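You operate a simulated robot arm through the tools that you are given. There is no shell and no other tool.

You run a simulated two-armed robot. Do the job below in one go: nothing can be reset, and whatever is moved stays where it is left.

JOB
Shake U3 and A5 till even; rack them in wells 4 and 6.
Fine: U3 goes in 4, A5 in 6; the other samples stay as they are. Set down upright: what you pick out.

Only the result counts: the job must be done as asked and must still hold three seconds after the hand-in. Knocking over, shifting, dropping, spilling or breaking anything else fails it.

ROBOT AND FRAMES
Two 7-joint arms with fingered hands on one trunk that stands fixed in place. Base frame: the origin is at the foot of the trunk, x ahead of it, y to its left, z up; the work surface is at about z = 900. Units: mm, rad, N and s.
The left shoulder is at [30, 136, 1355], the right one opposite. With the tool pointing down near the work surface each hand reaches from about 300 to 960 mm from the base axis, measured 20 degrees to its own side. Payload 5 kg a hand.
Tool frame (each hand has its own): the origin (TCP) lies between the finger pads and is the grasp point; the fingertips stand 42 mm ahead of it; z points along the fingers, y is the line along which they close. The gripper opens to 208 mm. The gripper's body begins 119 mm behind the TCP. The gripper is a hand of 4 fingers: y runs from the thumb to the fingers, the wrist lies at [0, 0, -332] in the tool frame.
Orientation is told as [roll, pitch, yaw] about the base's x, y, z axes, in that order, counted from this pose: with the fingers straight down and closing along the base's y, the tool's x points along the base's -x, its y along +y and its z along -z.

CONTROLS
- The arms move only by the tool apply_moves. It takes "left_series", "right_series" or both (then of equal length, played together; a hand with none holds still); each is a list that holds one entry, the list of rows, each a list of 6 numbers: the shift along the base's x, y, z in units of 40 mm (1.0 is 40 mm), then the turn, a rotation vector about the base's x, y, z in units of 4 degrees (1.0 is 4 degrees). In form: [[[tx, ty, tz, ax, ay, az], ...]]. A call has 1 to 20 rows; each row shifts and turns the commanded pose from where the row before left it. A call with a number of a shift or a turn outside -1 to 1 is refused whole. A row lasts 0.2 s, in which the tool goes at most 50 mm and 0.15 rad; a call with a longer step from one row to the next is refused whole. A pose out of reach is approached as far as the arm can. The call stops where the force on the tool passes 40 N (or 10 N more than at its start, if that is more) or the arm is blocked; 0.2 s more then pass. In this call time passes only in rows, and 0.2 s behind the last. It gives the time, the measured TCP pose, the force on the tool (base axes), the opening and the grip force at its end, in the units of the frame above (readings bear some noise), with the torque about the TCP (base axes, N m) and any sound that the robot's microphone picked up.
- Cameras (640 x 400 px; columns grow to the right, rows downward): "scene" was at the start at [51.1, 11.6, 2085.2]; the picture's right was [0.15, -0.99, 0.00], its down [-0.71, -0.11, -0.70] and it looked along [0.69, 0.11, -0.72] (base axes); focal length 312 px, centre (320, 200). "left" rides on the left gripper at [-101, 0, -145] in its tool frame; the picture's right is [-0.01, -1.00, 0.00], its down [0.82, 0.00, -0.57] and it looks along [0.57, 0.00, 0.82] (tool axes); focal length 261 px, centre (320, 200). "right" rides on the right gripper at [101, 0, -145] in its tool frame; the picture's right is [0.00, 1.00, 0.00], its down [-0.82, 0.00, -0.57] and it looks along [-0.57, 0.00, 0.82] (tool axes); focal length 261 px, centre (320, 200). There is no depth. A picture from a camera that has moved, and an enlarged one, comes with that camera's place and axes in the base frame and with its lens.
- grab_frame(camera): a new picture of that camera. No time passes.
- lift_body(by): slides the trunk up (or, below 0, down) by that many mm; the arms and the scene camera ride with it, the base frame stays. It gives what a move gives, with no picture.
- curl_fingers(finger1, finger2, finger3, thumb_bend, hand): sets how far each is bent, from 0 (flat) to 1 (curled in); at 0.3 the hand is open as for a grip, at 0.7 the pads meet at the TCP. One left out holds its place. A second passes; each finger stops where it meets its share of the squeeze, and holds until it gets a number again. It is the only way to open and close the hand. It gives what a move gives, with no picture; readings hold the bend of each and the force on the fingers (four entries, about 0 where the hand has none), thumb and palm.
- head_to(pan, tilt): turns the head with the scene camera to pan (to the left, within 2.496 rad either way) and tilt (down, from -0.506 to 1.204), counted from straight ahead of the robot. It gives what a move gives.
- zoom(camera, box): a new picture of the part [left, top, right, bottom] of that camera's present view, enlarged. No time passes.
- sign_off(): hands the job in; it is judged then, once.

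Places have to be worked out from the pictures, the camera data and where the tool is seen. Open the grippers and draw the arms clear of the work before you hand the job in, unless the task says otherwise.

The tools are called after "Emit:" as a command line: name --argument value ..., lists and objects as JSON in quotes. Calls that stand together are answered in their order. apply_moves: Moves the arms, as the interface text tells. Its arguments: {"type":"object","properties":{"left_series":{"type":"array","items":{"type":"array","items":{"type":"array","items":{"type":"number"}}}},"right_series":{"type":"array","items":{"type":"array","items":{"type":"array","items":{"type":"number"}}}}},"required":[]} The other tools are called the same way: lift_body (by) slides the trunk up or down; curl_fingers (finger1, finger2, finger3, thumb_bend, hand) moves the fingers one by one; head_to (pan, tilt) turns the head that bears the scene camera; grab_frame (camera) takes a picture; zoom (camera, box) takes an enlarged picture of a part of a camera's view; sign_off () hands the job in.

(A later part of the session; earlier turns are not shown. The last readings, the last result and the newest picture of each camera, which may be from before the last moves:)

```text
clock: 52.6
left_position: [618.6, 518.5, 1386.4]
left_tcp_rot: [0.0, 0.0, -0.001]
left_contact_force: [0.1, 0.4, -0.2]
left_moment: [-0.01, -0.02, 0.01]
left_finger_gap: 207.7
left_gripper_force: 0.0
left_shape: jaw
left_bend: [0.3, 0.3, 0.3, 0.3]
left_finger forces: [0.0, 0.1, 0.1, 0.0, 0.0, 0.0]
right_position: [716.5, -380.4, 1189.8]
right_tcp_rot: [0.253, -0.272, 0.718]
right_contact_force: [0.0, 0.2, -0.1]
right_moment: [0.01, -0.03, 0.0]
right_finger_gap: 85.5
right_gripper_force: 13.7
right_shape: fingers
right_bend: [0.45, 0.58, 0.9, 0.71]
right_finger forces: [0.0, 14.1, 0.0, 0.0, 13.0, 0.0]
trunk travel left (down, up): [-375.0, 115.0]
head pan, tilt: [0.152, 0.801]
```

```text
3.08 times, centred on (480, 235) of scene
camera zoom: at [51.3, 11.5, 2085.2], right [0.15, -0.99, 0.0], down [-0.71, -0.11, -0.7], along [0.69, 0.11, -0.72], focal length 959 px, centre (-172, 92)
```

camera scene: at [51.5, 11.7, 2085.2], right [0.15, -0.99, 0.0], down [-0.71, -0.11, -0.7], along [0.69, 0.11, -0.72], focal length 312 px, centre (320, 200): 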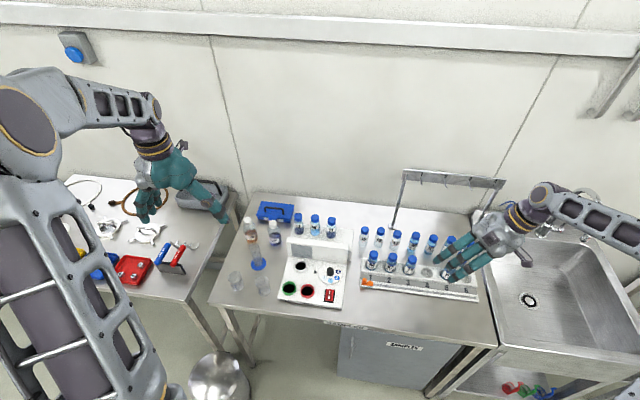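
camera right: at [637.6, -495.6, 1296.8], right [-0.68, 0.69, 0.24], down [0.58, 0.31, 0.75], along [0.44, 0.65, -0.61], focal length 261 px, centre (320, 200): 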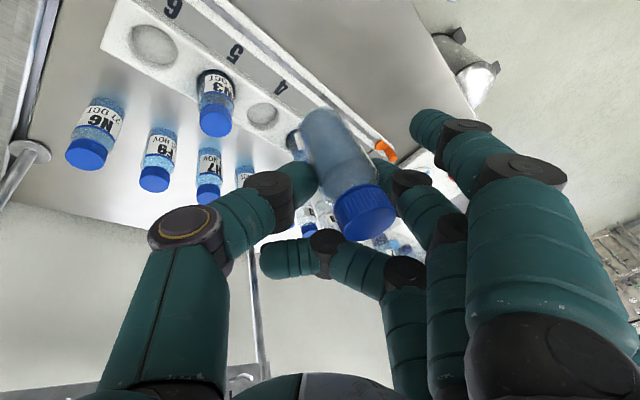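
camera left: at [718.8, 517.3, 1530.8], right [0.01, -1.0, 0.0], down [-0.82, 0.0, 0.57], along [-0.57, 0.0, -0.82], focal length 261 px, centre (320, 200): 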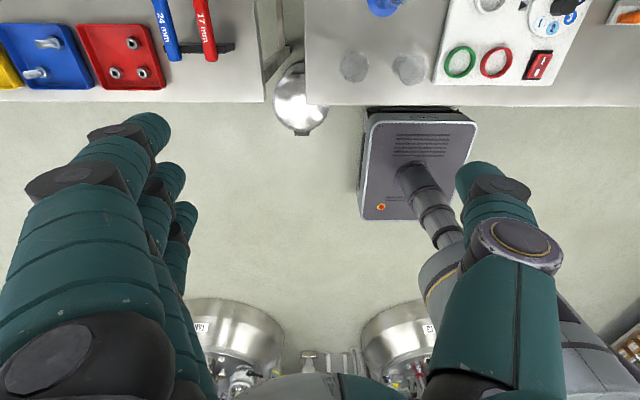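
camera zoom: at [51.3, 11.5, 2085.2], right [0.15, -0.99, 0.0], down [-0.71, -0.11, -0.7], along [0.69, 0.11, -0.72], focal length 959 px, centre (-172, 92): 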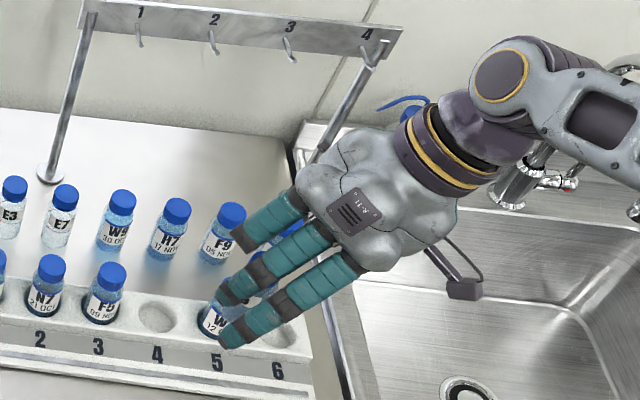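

Finger 3 is clear. I'll move the vial base to above well 6 at a safe height (TCP ≈ [821, -493, 1110]) and look down at the alignment.

Emit:
apply_moves --right_series '[[[0.654, -0.7, -0.5, 0, 0, 0], [0.654, -0.7, -0.5, 0, 0, 0], [0.654, -0.7, -0.5, 0, 0, 0], [0.654, -0.7, -0.5, 0, 0, 0]]]'

Emit:
grab_frame --camera "right"

Emit:
zoom --camera "scene" --box '[410, 190, 530, 310]'

```text
clock: 53.6
left_position: [621.6, 515.9, 1383.7]
left_tcp_rot: [-0.001, 0.001, -0.001]
left_contact_force: [1.7, -1.1, -1.1]
left_moment: [0.09, 0.2, 0.01]
left_finger_gap: 207.8
left_gripper_force: 0.1
left_shape: jaw
left_bend: [0.3, 0.3, 0.3, 0.3]
left_finger forces: [0.0, 0.0, 0.0, 0.0, 0.1, 0.1]
right_position: [821.8, -493.0, 1109.2]
right_tcp_rot: [0.256, -0.269, 0.717]
right_contact_force: [1.4, -0.3, -1.3]
right_moment: [0.08, 0.11, 0.05]
right_finger_gap: 85.4
right_gripper_force: 13.5
right_shape: fingers
right_bend: [0.45, 0.58, 0.9, 0.71]
right_finger forces: [0.1, 13.9, 0.0, 0.0, 12.9, 0.0]
trunk travel left (down, up): [-375.0, 115.0]
head pan, tilt: [0.152, 0.801]
```

```text
taken
camera right: at [743.9, -609.2, 1215.8], right [-0.68, 0.69, 0.25], down [0.58, 0.31, 0.75], along [0.44, 0.66, -0.61], focal length 261 px, centre (320, 200)
```

right: 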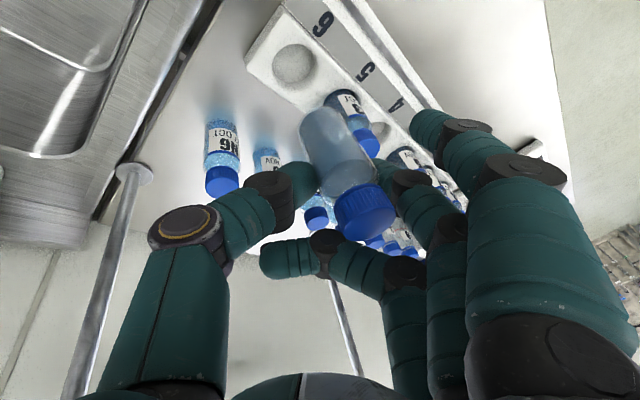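

```text
3.33 times, centred on (470, 250) of scene
camera zoom: at [54.8, 10.4, 2084.9], right [0.15, -0.99, 0.0], down [-0.71, -0.11, -0.69], along [0.69, 0.11, -0.72], focal length 1039 px, centre (-180, 33)
```

zoom: 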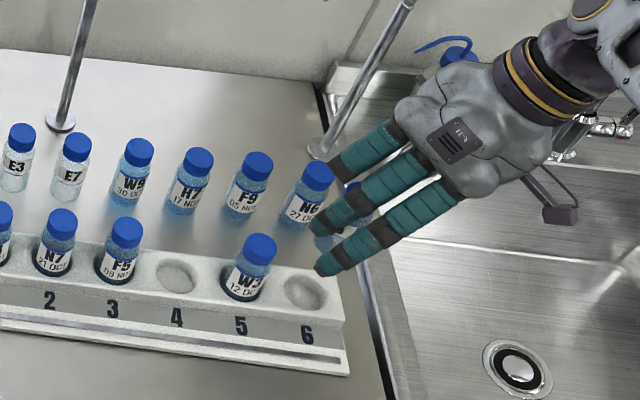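

Intersecting the two views puts well 6's rim at about [804.5, -484.5, 920], and the vial base is at about [799.5, -482]. I'll shift accordingly and descend to ~35 mm above the rim.

Emit:
apply_moves --right_series '[[[0.031, -0.016, -0.5, 0, 0, 0], [0.031, -0.016, -0.5, 0, 0, 0], [0.031, -0.016, -0.5, 0, 0, 0], [0.031, -0.016, -0.5, 0, 0, 0]]]'

Emit:
grab_frame --camera "right"

Emit:
zoom --camera "right" --box '[230, 60, 430, 260]'

Emit:
zoom --camera "scene" --box '[410, 190, 530, 310]'

```text
clock: 54.6
left_position: [619.8, 516.9, 1383.6]
left_tcp_rot: [0.0, 0.001, 0.001]
left_contact_force: [0.9, -0.9, -0.4]
left_moment: [0.05, 0.12, -0.02]
left_finger_gap: 208.0
left_gripper_force: 0.0
left_shape: jaw
left_bend: [0.3, 0.3, 0.3, 0.3]
left_finger forces: [0.0, 0.0, 0.1, 0.1, 0.0, 0.0]
right_position: [825.1, -494.5, 1028.8]
right_tcp_rot: [0.254, -0.27, 0.717]
right_contact_force: [0.2, -0.9, -0.1]
right_moment: [0.05, 0.09, 0.03]
right_finger_gap: 85.7
right_gripper_force: 13.5
right_shape: fingers
right_bend: [0.45, 0.58, 0.9, 0.71]
right_finger forces: [0.0, 13.9, 0.0, 0.1, 12.8, 0.1]
trunk travel left (down, up): [-375.0, 115.0]
head pan, tilt: [0.152, 0.801]
```

```text
taken
camera right: at [746.3, -610.3, 1134.6], right [-0.68, 0.69, 0.24], down [0.58, 0.31, 0.75], along [0.44, 0.66, -0.61], focal length 261 px, centre (320, 200)
```

right: 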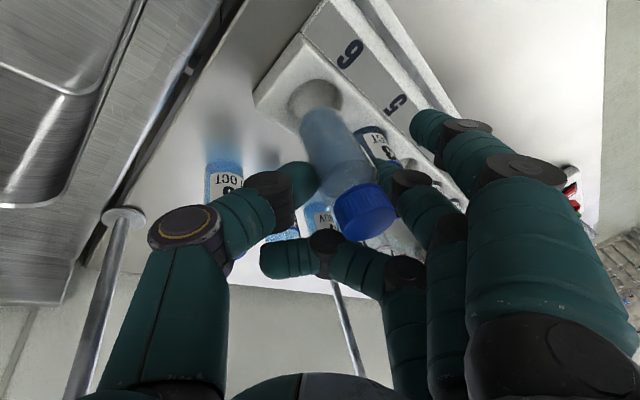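

```text
2.00 times, centred on (330, 160) of right
camera zoom: at [746.3, -610.3, 1134.6], right [-0.68, 0.69, 0.24], down [0.58, 0.31, 0.75], along [0.44, 0.66, -0.61], focal length 521 px, centre (300, 280)
```

zoom: 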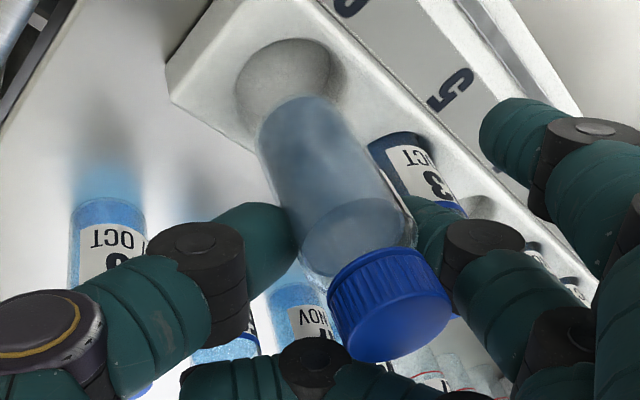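

```text
3.33 times, centred on (470, 250) of scene
camera zoom: at [53.4, 11.1, 2085.0], right [0.15, -0.99, 0.0], down [-0.71, -0.11, -0.69], along [0.69, 0.11, -0.72], focal length 1039 px, centre (-180, 33)
```

zoom: 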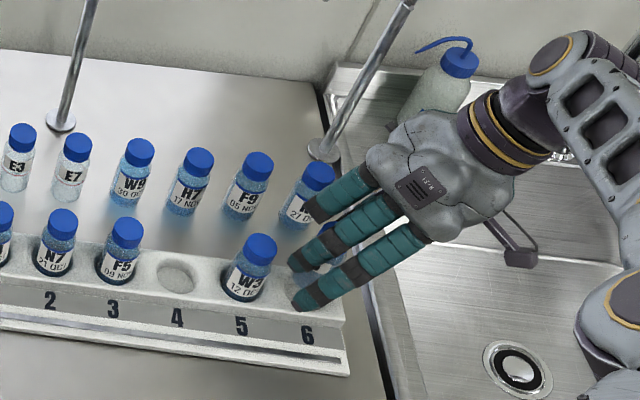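

The base is hovering nicely over well 6; projecting forward, it needs about 3 mm along the camera heading. I'll shift [+2.6, +1.4] and lower 26 mm.

Emit:
apply_moves --right_series '[[[0.065, 0.035, -0.2, 0, 0, 0], [0, 0, -0.25, 0, 0, 0], [0, 0, -0.2, 0, 0, 0]]]'

Emit:
zoom --camera "right" --box '[250, 60, 400, 210]'

Emit:
zoom --camera "scene" --box '[410, 190, 530, 310]'

```text
clock: 55.4
left_position: [617.5, 516.7, 1385.2]
left_tcp_rot: [0.001, 0.001, 0.001]
left_contact_force: [0.2, -0.4, 0.3]
left_moment: [-0.01, -0.02, -0.01]
left_finger_gap: 207.9
left_gripper_force: 0.0
left_shape: jaw
left_bend: [0.3, 0.3, 0.3, 0.3]
left_finger forces: [0.0, 0.0, 0.0, 0.0, 0.1, 0.0]
right_position: [828.4, -493.2, 1004.4]
right_tcp_rot: [0.252, -0.271, 0.719]
right_contact_force: [-1.1, 0.3, -0.4]
right_moment: [-0.05, 0.0, 0.0]
right_finger_gap: 85.6
right_gripper_force: 13.4
right_shape: fingers
right_bend: [0.45, 0.58, 0.9, 0.71]
right_finger forces: [0.1, 14.0, 0.0, 0.1, 12.4, 0.0]
trunk travel left (down, up): [-375.0, 115.0]
head pan, tilt: [0.152, 0.801]
```

```text
2.67 times, centred on (325, 135) of right
camera zoom: at [749.7, -609.0, 1111.4], right [-0.68, 0.69, 0.24], down [0.58, 0.31, 0.75], along [0.44, 0.65, -0.61], focal length 695 px, centre (307, 373)
```

zoom: 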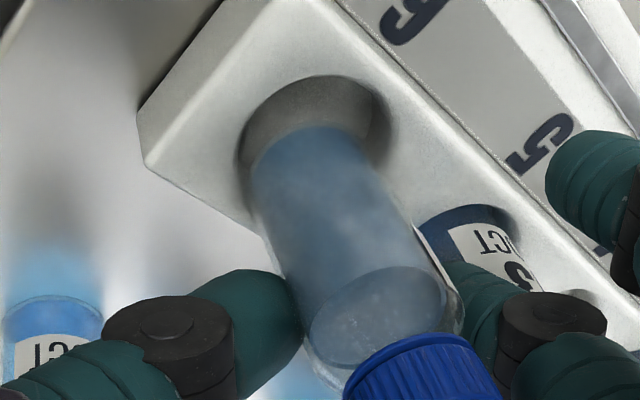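

```text
3.33 times, centred on (470, 250) of scene
camera zoom: at [51.0, 11.7, 2085.2], right [0.15, -0.99, 0.0], down [-0.71, -0.11, -0.7], along [0.69, 0.11, -0.72], focal length 1039 px, centre (-180, 33)
```

zoom: 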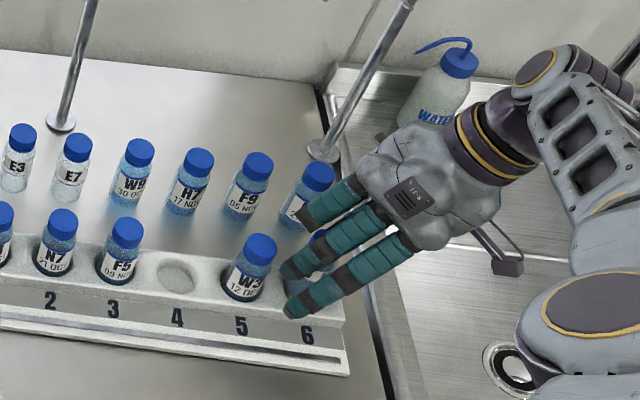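

Re-measuring, the base is about 4 mm too far along the camera heading. I'll correct by [-3.2, -2.2] at this height and re-check.

Emit:
apply_moves --right_series '[[[-0.08, -0.055, 0, 0, 0, 0], [0, 0, 0, 0, 0, 0]]]'

Emit:
zoom --camera "right" --box '[270, 70, 370, 170]'

```text
clock: 56.0
left_position: [618.5, 517.4, 1385.0]
left_tcp_rot: [0.001, -0.001, 0.004]
left_contact_force: [-0.1, -0.3, 0.0]
left_moment: [0.0, 0.02, -0.03]
left_finger_gap: 207.7
left_gripper_force: 0.1
left_shape: jaw
left_bend: [0.3, 0.3, 0.3, 0.3]
left_finger forces: [0.0, 0.1, 0.0, 0.0, 0.0, 0.1]
right_position: [824.6, -495.2, 1004.1]
right_tcp_rot: [0.254, -0.271, 0.719]
right_contact_force: [0.3, 0.6, -1.2]
right_moment: [-0.02, 0.03, 0.01]
right_finger_gap: 85.7
right_gripper_force: 12.9
right_shape: fingers
right_bend: [0.45, 0.58, 0.9, 0.71]
right_finger forces: [0.0, 14.0, 0.0, 0.0, 13.0, 0.0]
trunk travel left (down, up): [-375.0, 115.0]
head pan, tilt: [0.152, 0.801]
```

```text
4.00 times, centred on (320, 120) of right
camera zoom: at [746.4, -610.6, 1111.3], right [-0.68, 0.69, 0.24], down [0.58, 0.31, 0.75], along [0.44, 0.65, -0.61], focal length 1043 px, centre (320, 520)
```

zoom: 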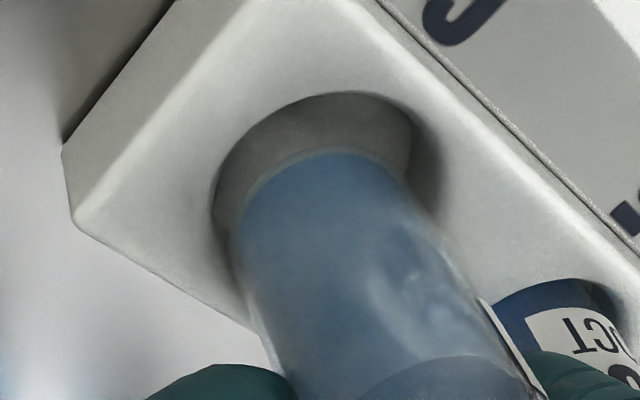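

The base is now nearly concentric with the well. I'll nudge about 1.5 mm and lower in small steps, watching the force.

Emit:
apply_moves --right_series '[[[-0.035, 0.005, -0.1, 0, 0, 0], [0, 0, -0.1, 0, 0, 0], [0, 0, 0, 0, 0, 0]]]'

Emit:
zoom --camera "right" --box '[250, 60, 400, 210]'

```text
clock: 56.8
left_position: [619.9, 516.3, 1385.2]
left_tcp_rot: [-0.001, 0.0, 0.001]
left_contact_force: [-0.4, 0.4, 0.5]
left_moment: [0.0, 0.0, 0.02]
left_finger_gap: 208.1
left_gripper_force: 0.0
left_shape: jaw
left_bend: [0.3, 0.3, 0.3, 0.3]
left_finger forces: [0.1, 0.0, 0.1, 0.0, 0.1, 0.0]
right_position: [822.5, -495.6, 996.0]
right_tcp_rot: [0.253, -0.271, 0.718]
right_contact_force: [-0.3, -0.7, -0.3]
right_moment: [0.01, -0.01, 0.01]
right_finger_gap: 85.5
right_gripper_force: 13.4
right_shape: fingers
right_bend: [0.45, 0.58, 0.9, 0.71]
right_finger forces: [0.0, 14.0, 0.0, 0.1, 12.9, 0.0]
trunk travel left (down, up): [-375.0, 115.0]
head pan, tilt: [0.152, 0.801]
```

```text
2.67 times, centred on (325, 135) of right
camera zoom: at [744.4, -611.0, 1102.9], right [-0.68, 0.69, 0.24], down [0.58, 0.31, 0.75], along [0.44, 0.65, -0.61], focal length 695 px, centre (307, 373)
```

zoom: 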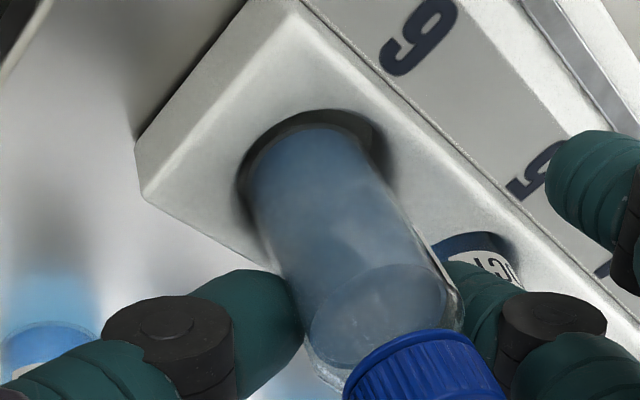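

The base is concentric with the hole and just entering it. I'll continue down in small steps, checking for contact.

Emit:
apply_moves --right_series '[[[0, 0, -0.1, 0, 0, 0], [0, 0, -0.1, 0, 0, 0], [0, 0, 0, 0, 0, 0]]]'

Emit:
zoom --camera "right" --box '[250, 60, 400, 210]'

Emit:
zoom --camera "scene" --box '[420, 210, 510, 300]'

```text
clock: 57.6
left_position: [618.8, 517.0, 1385.7]
left_tcp_rot: [0.0, 0.0, -0.001]
left_contact_force: [0.0, -0.4, -0.1]
left_moment: [0.01, 0.02, 0.04]
left_finger_gap: 208.0
left_gripper_force: 0.1
left_shape: jaw
left_bend: [0.3, 0.3, 0.3, 0.3]
left_finger forces: [0.0, 0.1, 0.0, 0.0, 0.1, 0.0]
right_position: [823.4, -495.3, 988.6]
right_tcp_rot: [0.256, -0.271, 0.717]
right_contact_force: [0.8, 0.8, 0.9]
right_moment: [0.02, 0.05, -0.02]
right_finger_gap: 85.4
right_gripper_force: 13.9
right_shape: fingers
right_bend: [0.45, 0.58, 0.9, 0.72]
right_finger forces: [0.1, 14.2, 0.1, 0.0, 13.1, 0.1]
trunk travel left (down, up): [-375.0, 115.0]
head pan, tilt: [0.152, 0.801]
```

```text
2.67 times, centred on (325, 135) of right
camera zoom: at [744.5, -610.6, 1094.7], right [-0.68, 0.69, 0.24], down [0.58, 0.31, 0.75], along [0.44, 0.66, -0.61], focal length 695 px, centre (307, 373)
```

zoom: 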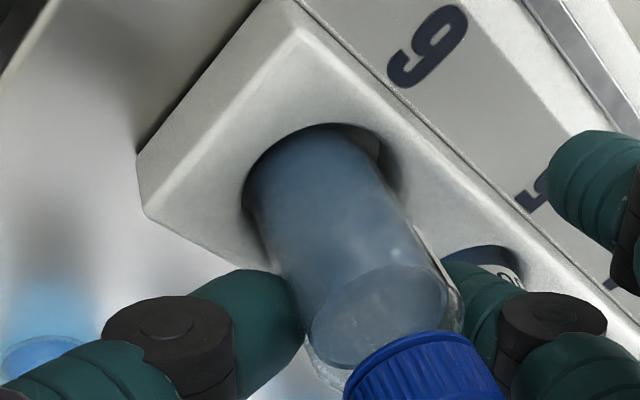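

```text
4.44 times, centred on (465, 255) of scene
camera zoom: at [51.1, 11.6, 2085.2], right [0.15, -0.99, 0.0], down [-0.71, -0.11, -0.7], along [0.69, 0.11, -0.72], focal length 1385 px, centre (-324, -44)
```

zoom: 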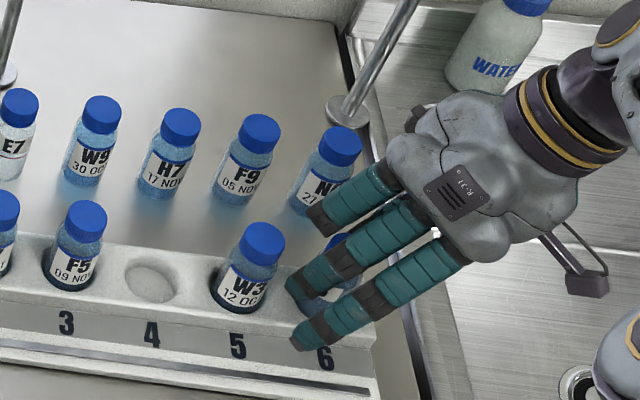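

It is entering without contact force. I'll nudge +2 mm in y for centring and continue down.

Emit:
apply_moves --right_series '[[[0, 0.05, 0, 0, 0, 0], [0, 0, -0.1, 0, 0, 0], [0, 0, -0.1, 0, 0, 0], [0, 0, 0, 0, 0, 0]]]'

Emit:
zoom --camera "right" --box '[250, 60, 400, 210]'

Emit:
zoom --camera "scene" --box '[420, 210, 510, 300]'

```text
clock: 58.6
left_position: [617.4, 516.6, 1385.6]
left_tcp_rot: [0.001, 0.001, 0.001]
left_contact_force: [-0.6, -0.1, -0.6]
left_moment: [-0.02, -0.07, -0.01]
left_finger_gap: 208.1
left_gripper_force: 0.0
left_shape: jaw
left_bend: [0.3, 0.3, 0.3, 0.3]
left_finger forces: [0.0, 0.0, 0.0, 0.0, 0.0, 0.0]
right_position: [824.0, -493.2, 981.3]
right_tcp_rot: [0.253, -0.272, 0.719]
right_contact_force: [2.7, -2.9, 11.1]
right_moment: [0.17, 0.15, -0.06]
right_finger_gap: 83.1
right_gripper_force: 14.2
right_shape: fingers
right_bend: [0.45, 0.57, 0.9, 0.73]
right_finger forces: [0.0, 13.6, 0.0, 0.0, 16.0, 0.0]
trunk travel left (down, up): [-375.0, 115.0]
head pan, tilt: [0.152, 0.801]
```

```text
2.67 times, centred on (325, 135) of right
camera zoom: at [745.4, -608.5, 1088.2], right [-0.68, 0.69, 0.24], down [0.58, 0.31, 0.75], along [0.44, 0.65, -0.61], focal length 695 px, centre (307, 373)
```

zoom: 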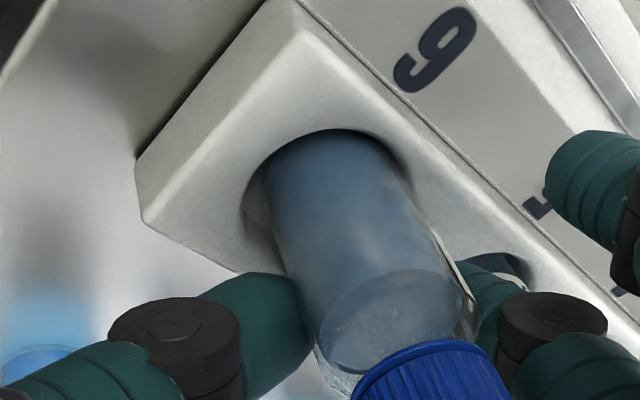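

```text
4.44 times, centred on (465, 255) of scene
camera zoom: at [49.8, 12.2, 2085.2], right [0.15, -0.99, 0.0], down [-0.71, -0.11, -0.7], along [0.69, 0.11, -0.72], focal length 1385 px, centre (-324, -44)
```

zoom: 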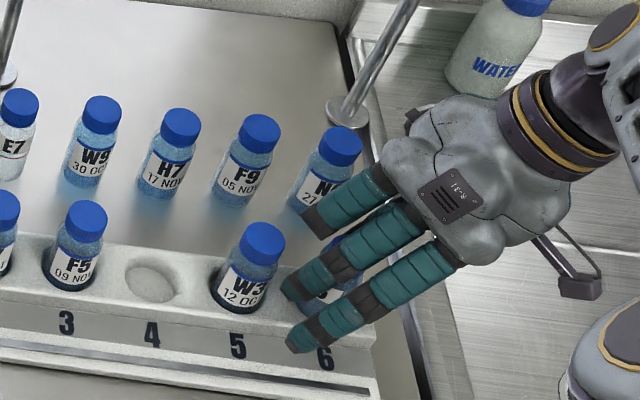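

The upward force of 11 N indicates the vial has reached the well bottom. I'll release gently by opening the middle finger and thumb a little.

Emit:
curl_fingers --hand "right" --finger2 0.53 --thumb_bend 0.67

Emit:
grab_frame --camera "right"

Emit:
zoom --camera "scene" --box '[420, 210, 510, 300]'

```text
clock: 59.6
left_position: [617.6, 517.4, 1386.4]
left_tcp_rot: [0.0, -0.001, 0.0]
left_contact_force: [0.6, 0.2, 0.0]
left_moment: [0.01, 0.0, 0.03]
left_finger_gap: 207.7
left_gripper_force: 0.1
left_shape: jaw
left_bend: [0.3, 0.3, 0.3, 0.3]
left_finger forces: [0.1, 0.0, 0.0, 0.0, 0.1, 0.0]
right_position: [824.5, -493.7, 979.5]
right_tcp_rot: [0.253, -0.271, 0.718]
right_contact_force: [-1.5, 0.3, 1.9]
right_moment: [0.02, 0.11, 0.0]
right_finger_gap: 87.9
right_gripper_force: 2.0
right_shape: fingers
right_bend: [0.45, 0.53, 0.9, 0.68]
right_finger forces: [0.0, 0.1, 0.1, 0.0, 3.5, 0.0]
trunk travel left (down, up): [-375.0, 115.0]
head pan, tilt: [0.152, 0.801]
```

```text
taken
camera right: at [745.4, -608.7, 1087.2], right [-0.68, 0.69, 0.24], down [0.58, 0.31, 0.75], along [0.44, 0.65, -0.61], focal length 261 px, centre (320, 200)
```

right: 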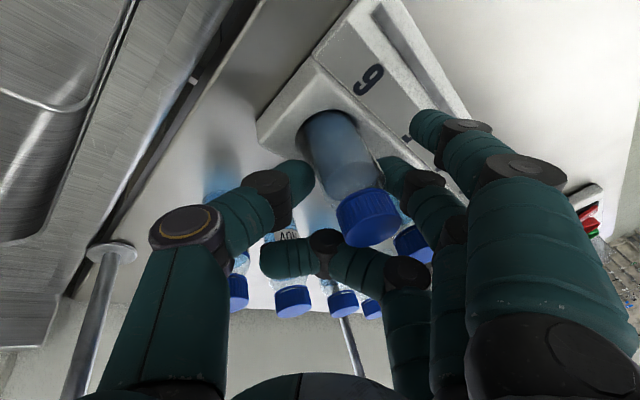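

```text
4.44 times, centred on (465, 255) of scene
camera zoom: at [50.7, 11.8, 2085.2], right [0.15, -0.99, 0.0], down [-0.71, -0.11, -0.7], along [0.69, 0.11, -0.72], focal length 1385 px, centre (-324, -44)
```

zoom: 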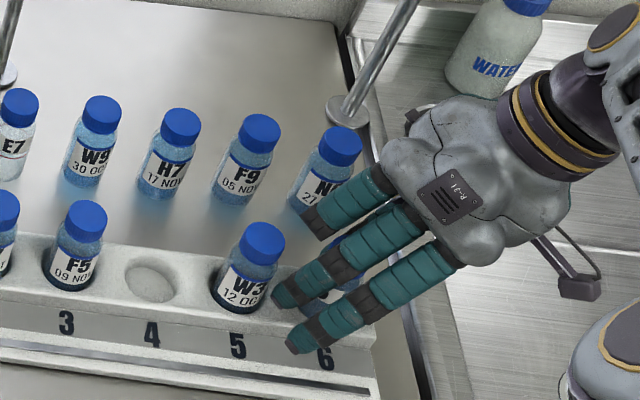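

The finger is free; the thumb still touches. I'll open the thumb further.

Emit:
curl_fingers --hand "right" --thumb_bend 0.58

Emit:
grab_frame --camera "right"

```text
clock: 60.6
left_position: [618.2, 518.1, 1385.2]
left_tcp_rot: [0.001, 0.0, -0.001]
left_contact_force: [-0.3, 0.2, -0.1]
left_moment: [-0.01, 0.05, 0.04]
left_finger_gap: 208.1
left_gripper_force: 0.1
left_shape: jaw
left_bend: [0.3, 0.3, 0.3, 0.3]
left_finger forces: [0.1, 0.0, 0.0, 0.1, 0.0, 0.0]
right_position: [824.9, -492.9, 980.0]
right_tcp_rot: [0.255, -0.271, 0.716]
right_contact_force: [0.0, -0.3, 0.0]
right_moment: [0.02, 0.01, 0.03]
right_finger_gap: 115.2
right_gripper_force: 0.0
right_shape: fingers
right_bend: [0.45, 0.53, 0.9, 0.57]
right_finger forces: [0.0, 0.0, 0.0, 0.0, 0.0, 0.0]
trunk travel left (down, up): [-375.0, 115.0]
head pan, tilt: [0.152, 0.801]
```

```text
taken
camera right: at [746.1, -609.1, 1086.6], right [-0.68, 0.69, 0.24], down [0.58, 0.31, 0.75], along [0.44, 0.66, -0.61], focal length 261 px, centre (320, 200)
```

right: 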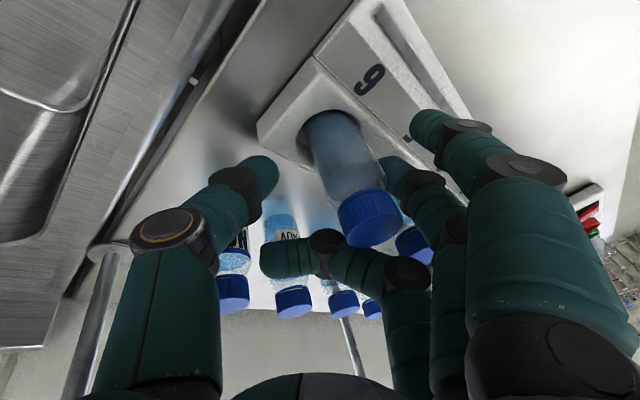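

The vial is free in well 6. I'll lift the hand straight up, slowly at first.

Emit:
apply_moves --right_series '[[[0, 0, 0.15, 0, 0, 0], [0, 0, 0.2, 0, 0, 0], [0, 0, 0.3, 0, 0, 0], [0, 0, 0.5, 0, 0, 0], [0, 0, 0.7, 0, 0, 0], [0, 0, 0.8, 0, 0, 0], [0, 0, 0.8, 0, 0, 0], [-0.5, 0.3, 0.5, 0, 0, 0]]]'

Emit:
grab_frame --camera "right"

Emit:
zoom --camera "scene" --box '[420, 210, 510, 300]'

```text
clock: 62.4
left_position: [615.4, 517.2, 1386.6]
left_tcp_rot: [0.0, -0.001, 0.001]
left_contact_force: [-1.4, 0.4, 0.2]
left_moment: [-0.05, -0.2, 0.0]
left_finger_gap: 207.9
left_gripper_force: 0.1
left_shape: jaw
left_bend: [0.3, 0.3, 0.3, 0.3]
left_finger forces: [0.1, 0.0, 0.0, 0.0, 0.0, 0.1]
right_position: [802.6, -479.6, 1139.6]
right_tcp_rot: [0.252, -0.274, 0.717]
right_contact_force: [-1.0, 0.4, -0.7]
right_moment: [-0.08, -0.15, -0.05]
right_finger_gap: 115.2
right_gripper_force: 0.0
right_shape: fingers
right_bend: [0.45, 0.53, 0.9, 0.57]
right_finger forces: [0.1, 0.0, 0.0, 0.1, 0.0, 0.0]
trunk travel left (down, up): [-375.0, 115.0]
head pan, tilt: [0.152, 0.801]
```

```text
taken
camera right: at [723.3, -596.1, 1245.7], right [-0.68, 0.69, 0.24], down [0.58, 0.31, 0.75], along [0.44, 0.66, -0.61], focal length 261 px, centre (320, 200)
```

right: 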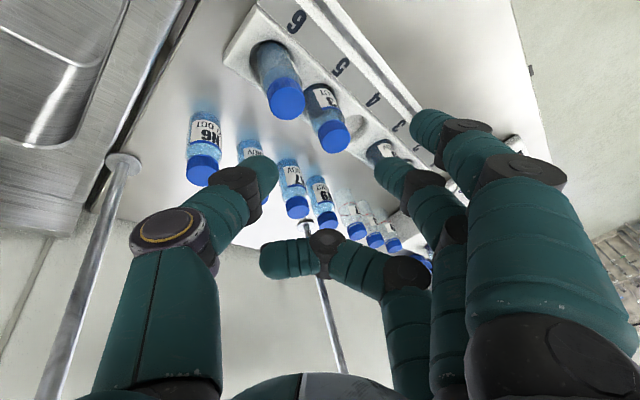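

```text
4.44 times, centred on (465, 255) of scene
camera zoom: at [47.8, 12.0, 2085.4], right [0.15, -0.99, 0.0], down [-0.71, -0.11, -0.7], along [0.69, 0.11, -0.72], focal length 1385 px, centre (-324, -44)
```

zoom: 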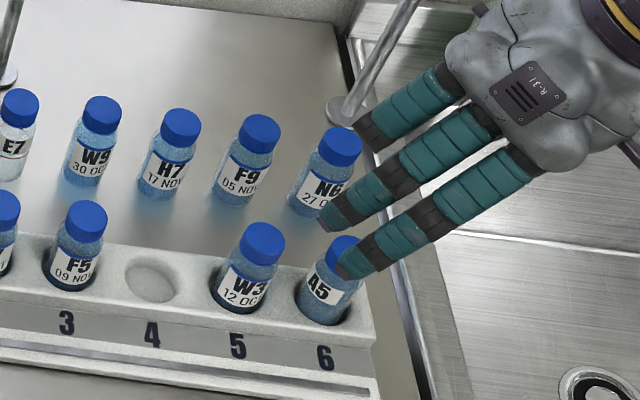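

A5 stands upright in well 6 and looks even; W3 is untouched. Next is U3: I'll bring the hand back over to the left, undoing the yaw and the y-turn.

Emit:
apply_moves --right_series '[[[-0.3, 0.3, 0.9, 0, 0, 0], [-0.3, 0.3, 0.9, 0, 0, 0], [-0.3, 0.3, 0.9, 0, 0, 0], [0, 0.95, 0, 0, 0, 0.9375], [0, 0.95, 0, 0, 0, 0.9375], [0, 0.95, 0, 0, 0, 0.9375], [0, 0.95, 0, 0, 0, 0.9375], [0, 0.95, 0, 0, 0, 0.9375], [0, 0.95, 0, 0, 0, 0.9375], [0, 0.95, 0, 0, 0, 0.9375], [0, 0.95, 0, 0, 0, 0.9375], [0, 0.95, 0, 0, 0, 0.9375], [0, 0.95, 0, 0, 0, 0.9375], [0, 0.95, 0, 0, 0, 0.9375], [0, 0.95, 0, 0, 0, 0.9375], [0, 0.5, 0, 0, -1, 0], [0, 0.5, 0, 0, -1, 0], [0, 0.5, 0, 0, -1, 0], [0, 0.5, 0, 0, -0.5, 0]]]'

Emit:
curl_fingers --hand "right" --finger1 0.57 --finger2 0.57 --finger3 0.57 --thumb_bend 0.57

Emit:
grab_frame --camera "scene"

Emit:
zoom --camera "scene" --box '[340, 220, 500, 310]'

```text
clock: 66.4
left_position: [617.9, 517.5, 1385.1]
left_tcp_rot: [-0.001, 0.0, -0.001]
left_contact_force: [-0.5, 0.2, -0.4]
left_moment: [-0.04, -0.04, -0.02]
left_finger_gap: 207.9
left_gripper_force: 0.0
left_shape: jaw
left_bend: [0.3, 0.3, 0.3, 0.3]
left_finger forces: [0.0, 0.0, 0.1, 0.1, 0.0, 0.1]
right_position: [766.9, 91.4, 1247.1]
right_tcp_rot: [-0.003, -0.279, 1.571]
right_contact_force: [0.7, 0.4, 0.2]
right_moment: [-0.01, 0.01, 0.02]
right_finger_gap: 115.3
right_gripper_force: 0.1
right_shape: fingers
right_bend: [0.45, 0.53, 0.9, 0.57]
right_finger forces: [0.1, 0.1, 0.0, 0.1, 0.1, 0.0]
trunk travel left (down, up): [-375.0, 115.0]
head pan, tilt: [0.152, 0.801]
```

```text
clock: 67.4
left_position: [618.0, 516.5, 1385.0]
left_tcp_rot: [0.0, -0.002, 0.0]
left_contact_force: [-0.3, -0.2, -0.1]
left_moment: [-0.06, 0.0, 0.02]
left_finger_gap: 207.9
left_gripper_force: 0.1
left_shape: jaw
left_bend: [0.3, 0.3, 0.3, 0.3]
left_finger forces: [0.0, 0.1, 0.0, 0.0, 0.0, 0.0]
right_position: [766.0, 90.8, 1247.2]
right_tcp_rot: [0.0, -0.279, 1.57]
right_contact_force: [-0.6, 1.2, 1.3]
right_moment: [0.02, -0.05, 0.01]
right_finger_gap: 90.2
right_gripper_force: 0.1
right_shape: fingers
right_bend: [0.56, 0.56, 0.56, 0.56]
right_finger forces: [0.0, 0.1, 0.1, 0.0, 0.2, 0.0]
trunk travel left (down, up): [-375.0, 115.0]
head pan, tilt: [0.152, 0.801]
```

```text
taken
camera scene: at [51.0, 12.0, 2085.2], right [0.15, -0.99, 0.0], down [-0.71, -0.11, -0.7], along [0.69, 0.11, -0.72], focal length 312 px, centre (320, 200)
```

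scene: 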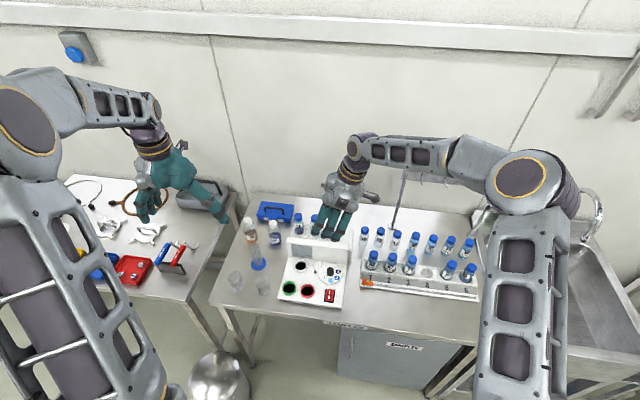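

```text
4.00 times, centred on (420, 265) of scene
camera zoom: at [51.0, 12.0, 2085.2], right [0.15, -0.99, 0.0], down [-0.71, -0.11, -0.7], along [0.69, 0.11, -0.72], focal length 1246 px, centre (-80, -60)
```

zoom: 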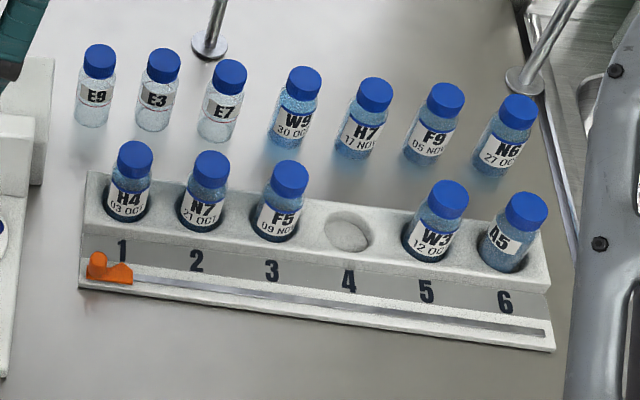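

A5 is fine. I'll roll to 24° and move above U3 (≈[895, 248]), staying above the shelf vials.

Emit:
apply_moves --right_series '[[[0, 0, 0, 1, 0, 0], [0, 0, 0, 1, 0, 0], [0.645, 0.785, -0.3, 0, 0, 0], [0.645, 0.785, -0.3, 0, 0, 0], [0.645, 0.785, -0.3, 0, 0, 0], [0.645, 0.785, -0.3, 0, 0, 0], [0.645, 0.785, -0.3, 0, 0, 0]]]'

Emit:
grab_frame --camera "right"

Emit:
zoom --camera "right" --box '[260, 40, 400, 240]'

Emit:
zoom --camera "scene" --box '[250, 170, 380, 270]'

```text
clock: 69.0
left_position: [619.4, 521.7, 1384.2]
left_tcp_rot: [0.0, 0.001, 0.002]
left_contact_force: [-2.2, 4.8, -2.0]
left_moment: [-0.65, -0.15, 0.06]
left_finger_gap: 208.2
left_gripper_force: 0.1
left_shape: jaw
left_bend: [0.3, 0.3, 0.3, 0.3]
left_finger forces: [0.0, 0.0, 0.0, 0.1, 0.1, 0.0]
right_position: [896.2, 247.1, 1189.8]
right_tcp_rot: [-0.004, -0.414, 1.57]
right_contact_force: [3.3, -4.0, 3.6]
right_moment: [0.18, 0.49, 0.21]
right_finger_gap: 90.4
right_gripper_force: 0.1
right_shape: fingers
right_bend: [0.56, 0.56, 0.56, 0.56]
right_finger forces: [0.1, 0.1, 0.0, 0.1, 0.1, 0.0]
trunk travel left (down, up): [-375.0, 115.0]
head pan, tilt: [0.152, 0.801]
```

```text
taken
camera right: at [894.9, 95.5, 1279.7], right [-1.0, 0.01, 0.0], down [0.0, 0.52, 0.85], along [0.01, 0.85, -0.52], focal length 261 px, centre (320, 200)
```

right: 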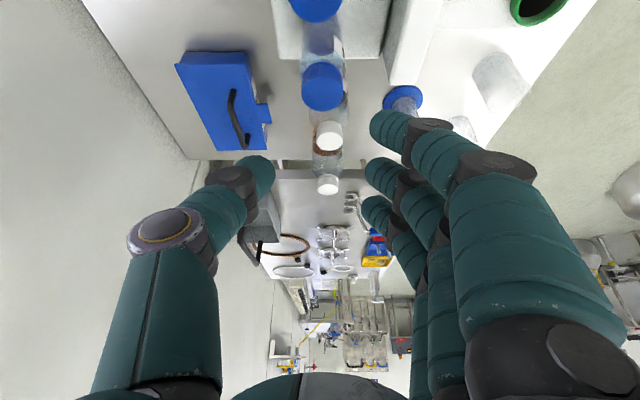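

```text
2.00 times, centred on (330, 140) of right
camera zoom: at [894.9, 95.5, 1279.7], right [-1.0, 0.01, 0.0], down [0.0, 0.52, 0.85], along [0.01, 0.85, -0.52], focal length 521 px, centre (300, 320)
```

zoom: 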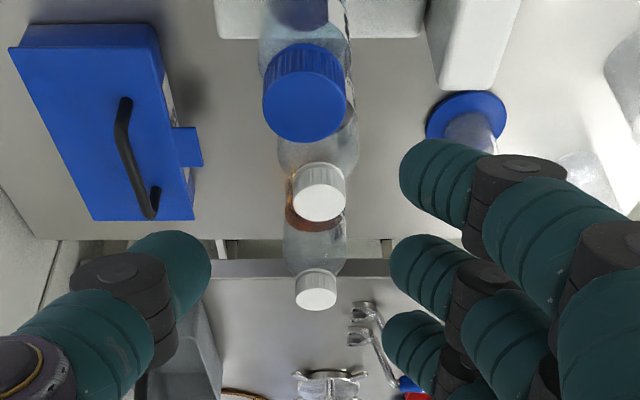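

```text
4.00 times, centred on (315, 220) of scene
camera zoom: at [51.9, 16.9, 2085.0], right [0.15, -0.99, 0.0], down [-0.71, -0.11, -0.7], along [0.69, 0.1, -0.72], focal length 1246 px, centre (340, 120)
```

zoom: 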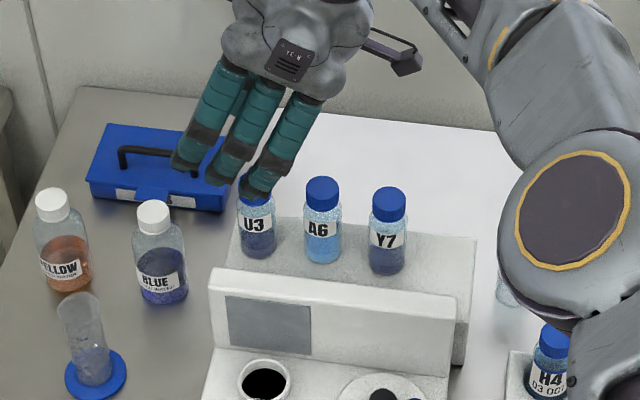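

U3's cap is at about [893, 236.5, 1090]. I'll shift −11 mm in y and descend partway, then check.

Emit:
apply_moves --right_series '[[[-0.04, -0.27, 0, 0, 0, 0], [0, 0, -0.5, 0, 0, 0], [0, 0, -0.5, 0, 0, 0], [0, 0, -0.5, 0, 0, 0], [0, 0, -0.25, 0, 0, 0], [0, 0, 0, 0, 0, 0]]]'

Emit:
grab_frame --camera "right"

Emit:
zoom --camera "right" --box '[250, 80, 390, 240]'

Emit:
zoom --camera "scene" --box '[250, 170, 380, 270]'

```text
clock: 70.4
left_position: [618.1, 517.2, 1385.9]
left_tcp_rot: [0.001, 0.001, 0.001]
left_contact_force: [0.5, 0.7, -0.4]
left_moment: [0.0, -0.01, 0.02]
left_finger_gap: 208.0
left_gripper_force: 0.0
left_shape: jaw
left_bend: [0.3, 0.3, 0.3, 0.3]
left_finger forces: [0.0, 0.2, 0.0, 0.1, 0.0, 0.1]
right_position: [893.4, 235.8, 1114.9]
right_tcp_rot: [0.001, -0.419, 1.571]
right_contact_force: [0.2, -0.3, 0.1]
right_moment: [0.01, -0.02, -0.01]
right_finger_gap: 90.2
right_gripper_force: 0.0
right_shape: fingers
right_bend: [0.56, 0.56, 0.56, 0.56]
right_finger forces: [0.1, 0.1, 0.1, 0.0, 0.0, 0.0]
trunk travel left (down, up): [-375.0, 115.0]
head pan, tilt: [0.152, 0.801]
```

```text
taken
camera right: at [892.0, 84.9, 1206.0], right [-1.0, 0.0, 0.0], down [0.0, 0.52, 0.86], along [0.0, 0.86, -0.52], focal length 261 px, centre (320, 200)
```

right: 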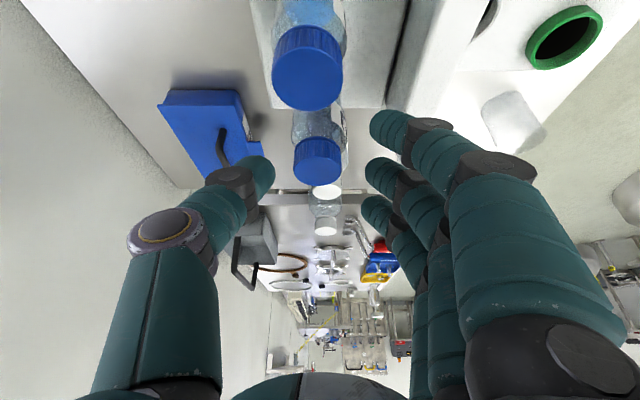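

```text
2.50 times, centred on (320, 160) of right
camera zoom: at [892.0, 84.9, 1206.0], right [-1.0, 0.0, 0.0], down [0.0, 0.52, 0.86], along [0.0, 0.86, -0.52], focal length 652 px, centre (320, 300)
```

zoom: 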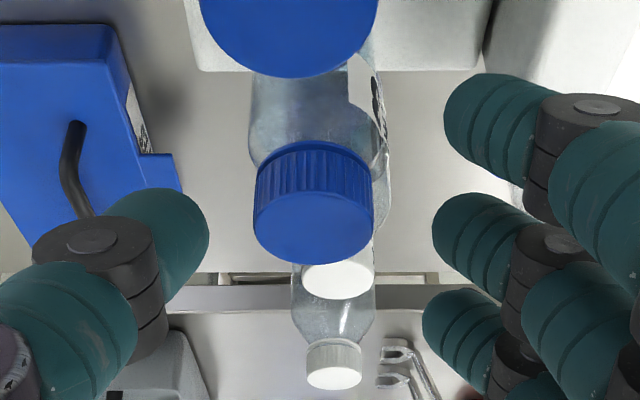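

```text
4.00 times, centred on (315, 220) of scene
camera zoom: at [51.0, 11.5, 2085.2], right [0.15, -0.99, 0.0], down [-0.71, -0.11, -0.7], along [0.69, 0.11, -0.72], focal length 1246 px, centre (340, 120)
```

zoom: 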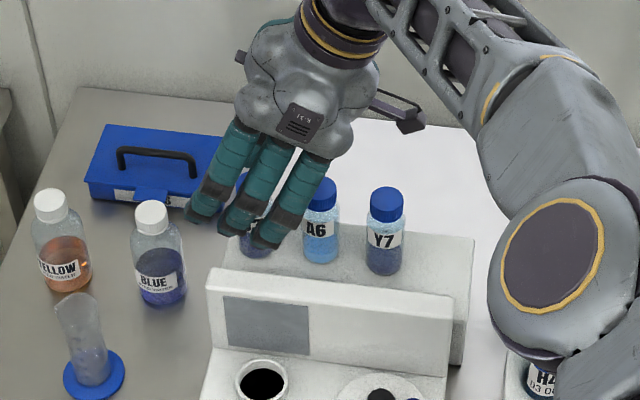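

U3's cap is centred between thumb and fingers (y≈237). I'll descend the last 44 mm.

Emit:
apply_moves --right_series '[[[0.01, 0.025, -0.35, 0, 0, 0], [0, 0, -0.4, 0, 0, 0], [0, 0, -0.35, 0, 0, 0], [0, 0, 0, 0, 0, 0]]]'

Emit:
grab_frame --camera "right"

Emit:
zoom --camera "scene" --box '[250, 170, 380, 270]'

```text
clock: 71.4
left_position: [617.9, 517.4, 1385.2]
left_tcp_rot: [-0.001, 0.0, -0.002]
left_contact_force: [1.0, -0.5, 0.5]
left_moment: [0.03, -0.02, 0.0]
left_finger_gap: 207.9
left_gripper_force: 0.0
left_shape: jaw
left_bend: [0.3, 0.3, 0.3, 0.3]
left_finger forces: [0.0, 0.0, 0.0, 0.0, 0.0, 0.0]
right_position: [894.2, 237.8, 1073.4]
right_tcp_rot: [-0.005, -0.419, 1.572]
right_contact_force: [2.0, -0.1, 1.3]
right_moment: [-0.04, 0.03, 0.05]
right_finger_gap: 88.2
right_gripper_force: 0.9
right_shape: fingers
right_bend: [0.57, 0.56, 0.56, 0.56]
right_finger forces: [1.8, 0.0, 0.0, 0.0, 0.1, 0.0]
trunk travel left (down, up): [-375.0, 115.0]
head pan, tilt: [0.152, 0.801]
```

```text
taken
camera right: at [891.8, 86.6, 1162.0], right [-1.0, 0.0, 0.0], down [0.0, 0.52, 0.86], along [0.0, 0.86, -0.52], focal length 261 px, centre (320, 200)
```

right: 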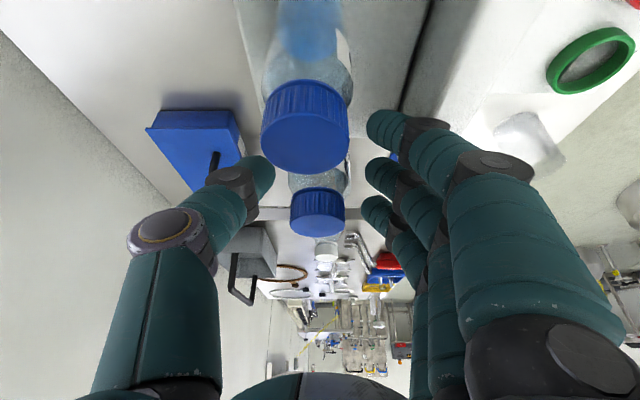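

```text
4.00 times, centred on (315, 220) of scene
camera zoom: at [51.4, 11.8, 2085.2], right [0.15, -0.99, 0.0], down [-0.71, -0.11, -0.7], along [0.69, 0.11, -0.72], focal length 1246 px, centre (340, 120)
```

zoom: 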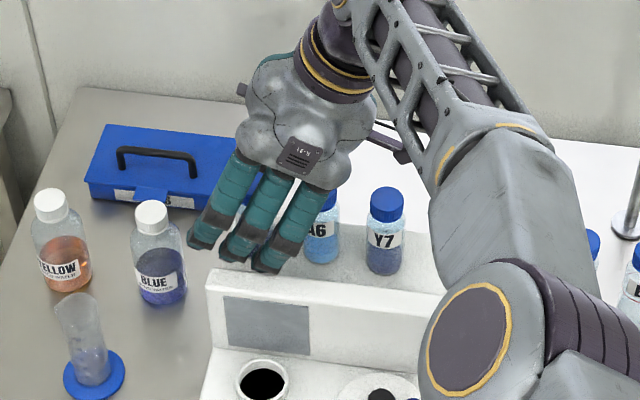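

Finger 1 shows a light 1.8 N touch, probably on the panel's back edge. I'll rise 7 mm to clear it.

Emit:
apply_moves --right_series '[[[0, 0, 0.1, 0, 0, 0], [0, 0, 0.08, 0, 0, 0], [0, 0, 0, 0, 0, 0]]]'

Emit:
zoom --camera "right" --box '[240, 80, 420, 260]'

```text
clock: 72.2
left_position: [617.7, 516.8, 1385.3]
left_tcp_rot: [0.0, 0.0, 0.002]
left_contact_force: [0.0, 0.0, -0.4]
left_moment: [0.04, 0.0, 0.0]
left_finger_gap: 207.9
left_gripper_force: 0.1
left_shape: jaw
left_bend: [0.3, 0.3, 0.3, 0.3]
left_finger forces: [0.1, 0.0, 0.0, 0.1, 0.0, 0.0]
right_position: [892.5, 237.4, 1078.4]
right_tcp_rot: [-0.001, -0.419, 1.571]
right_contact_force: [-0.2, 0.2, -0.2]
right_moment: [0.01, 0.02, 0.03]
right_finger_gap: 89.9
right_gripper_force: 0.0
right_shape: fingers
right_bend: [0.56, 0.56, 0.56, 0.56]
right_finger forces: [0.1, 0.0, 0.0, 0.1, 0.1, 0.0]
trunk travel left (down, up): [-375.0, 115.0]
head pan, tilt: [0.152, 0.801]
```

```text
2.22 times, centred on (330, 170) of right
camera zoom: at [892.2, 86.3, 1168.8], right [-1.0, 0.0, 0.0], down [0.0, 0.52, 0.86], along [0.0, 0.86, -0.52], focal length 579 px, centre (298, 267)
```

zoom: 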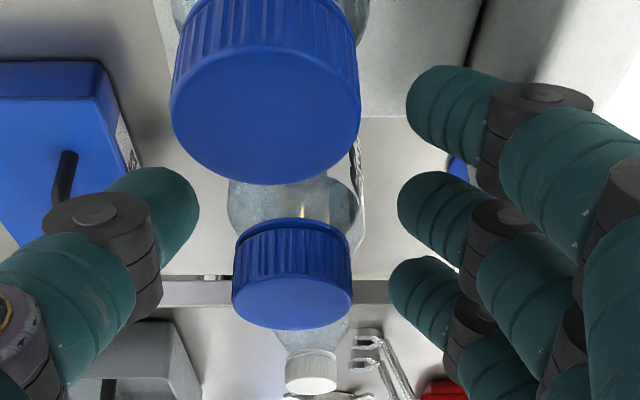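

Clear now. I'll shift +2 mm in x for centring, then close the middle finger and thumb lightly.

Emit:
apply_moves --right_series '[[[0.05, 0, 0, 0, 0, 0], [0, 0, 0, 0, 0, 0]]]'

Emit:
curl_fingers --hand "right" --finger2 0.645 --thumb_bend 0.645

Emit:
grab_frame --camera "right"

```text
clock: 72.8
left_position: [617.5, 517.6, 1386.6]
left_tcp_rot: [0.001, 0.0, 0.0]
left_contact_force: [-0.4, -0.4, 0.1]
left_moment: [0.01, 0.01, -0.03]
left_finger_gap: 207.7
left_gripper_force: 0.1
left_shape: jaw
left_bend: [0.3, 0.3, 0.3, 0.3]
left_finger forces: [0.0, 0.0, 0.0, 0.0, 0.0, 0.1]
right_position: [893.8, 236.9, 1078.6]
right_tcp_rot: [0.0, -0.418, 1.572]
right_contact_force: [0.1, -0.1, 0.6]
right_moment: [0.01, 0.04, 0.02]
right_finger_gap: 89.9
right_gripper_force: 0.0
right_shape: fingers
right_bend: [0.56, 0.56, 0.56, 0.56]
right_finger forces: [0.0, 0.0, 0.1, 0.0, 0.0, 0.0]
right hand out of reach, approached as far as the arm can: row 1
trunk travel left (down, up): [-375.0, 115.0]
head pan, tilt: [0.152, 0.801]
```

```text
clock: 73.8
left_position: [618.8, 517.1, 1385.2]
left_tcp_rot: [-0.001, 0.0, 0.001]
left_contact_force: [-0.9, 0.7, -0.2]
left_moment: [0.0, -0.03, 0.01]
left_finger_gap: 207.6
left_gripper_force: 0.1
left_shape: jaw
left_bend: [0.3, 0.3, 0.3, 0.3]
left_finger forces: [0.1, 0.0, 0.1, 0.0, 0.1, 0.0]
right_position: [892.6, 236.5, 1078.8]
right_tcp_rot: [0.0, -0.418, 1.571]
right_contact_force: [1.3, -0.5, 0.1]
right_moment: [0.01, -0.01, 0.02]
right_finger_gap: 72.2
right_gripper_force: 1.0
right_shape: fingers
right_bend: [0.56, 0.63, 0.56, 0.64]
right_finger forces: [0.1, 0.8, 0.0, 0.0, 0.9, 0.1]
trunk travel left (down, up): [-375.0, 115.0]
head pan, tilt: [0.152, 0.801]
```

```text
taken
camera right: at [892.2, 86.4, 1168.8], right [-1.0, 0.0, 0.0], down [0.0, 0.52, 0.86], along [0.0, 0.86, -0.52], focal length 261 px, centre (320, 200)
```

right: 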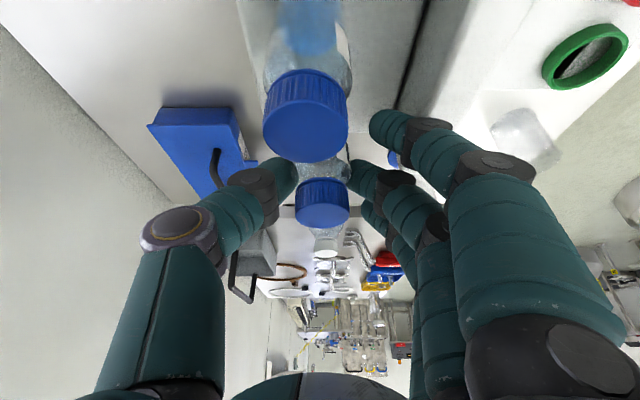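

Light, centred contact now. I'll tighten mainly with the finger while holding the thumb near its place, so the vial stays straight.

Emit:
curl_fingers --hand "right" --finger2 0.75 --thumb_bend 0.66

Emit:
grab_frame --camera "right"

```text
clock: 74.8
left_position: [616.7, 517.2, 1385.6]
left_tcp_rot: [-0.001, 0.0, -0.001]
left_contact_force: [0.6, -0.7, -0.1]
left_moment: [-0.02, 0.0, 0.04]
left_finger_gap: 207.9
left_gripper_force: 0.1
left_shape: jaw
left_bend: [0.3, 0.3, 0.3, 0.3]
left_finger forces: [0.0, 0.0, 0.0, 0.0, 0.0, 0.1]
right_position: [892.6, 237.3, 1077.9]
right_tcp_rot: [0.0, -0.42, 1.571]
right_contact_force: [-0.5, -0.8, -0.4]
right_moment: [0.01, -0.02, 0.01]
right_finger_gap: 73.7
right_gripper_force: 8.6
right_shape: fingers
right_bend: [0.56, 0.66, 0.56, 0.65]
right_finger forces: [0.0, 8.5, 0.1, 0.1, 8.2, 0.0]
trunk travel left (down, up): [-375.0, 115.0]
head pan, tilt: [0.152, 0.801]
```

```text
taken
camera right: at [892.2, 86.4, 1168.7], right [-1.0, 0.0, 0.0], down [0.0, 0.52, 0.86], along [0.0, 0.86, -0.52], focal length 261 px, centre (320, 200)
```

right: 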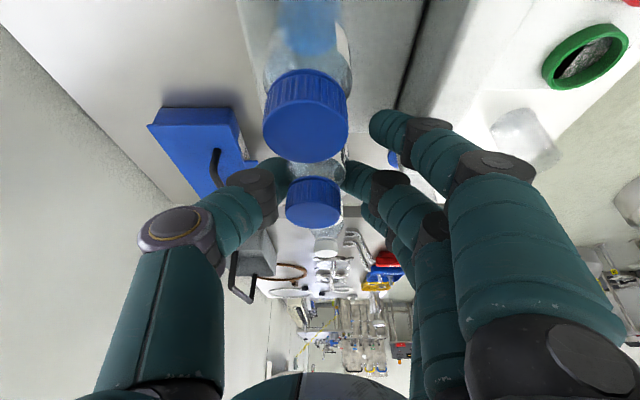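

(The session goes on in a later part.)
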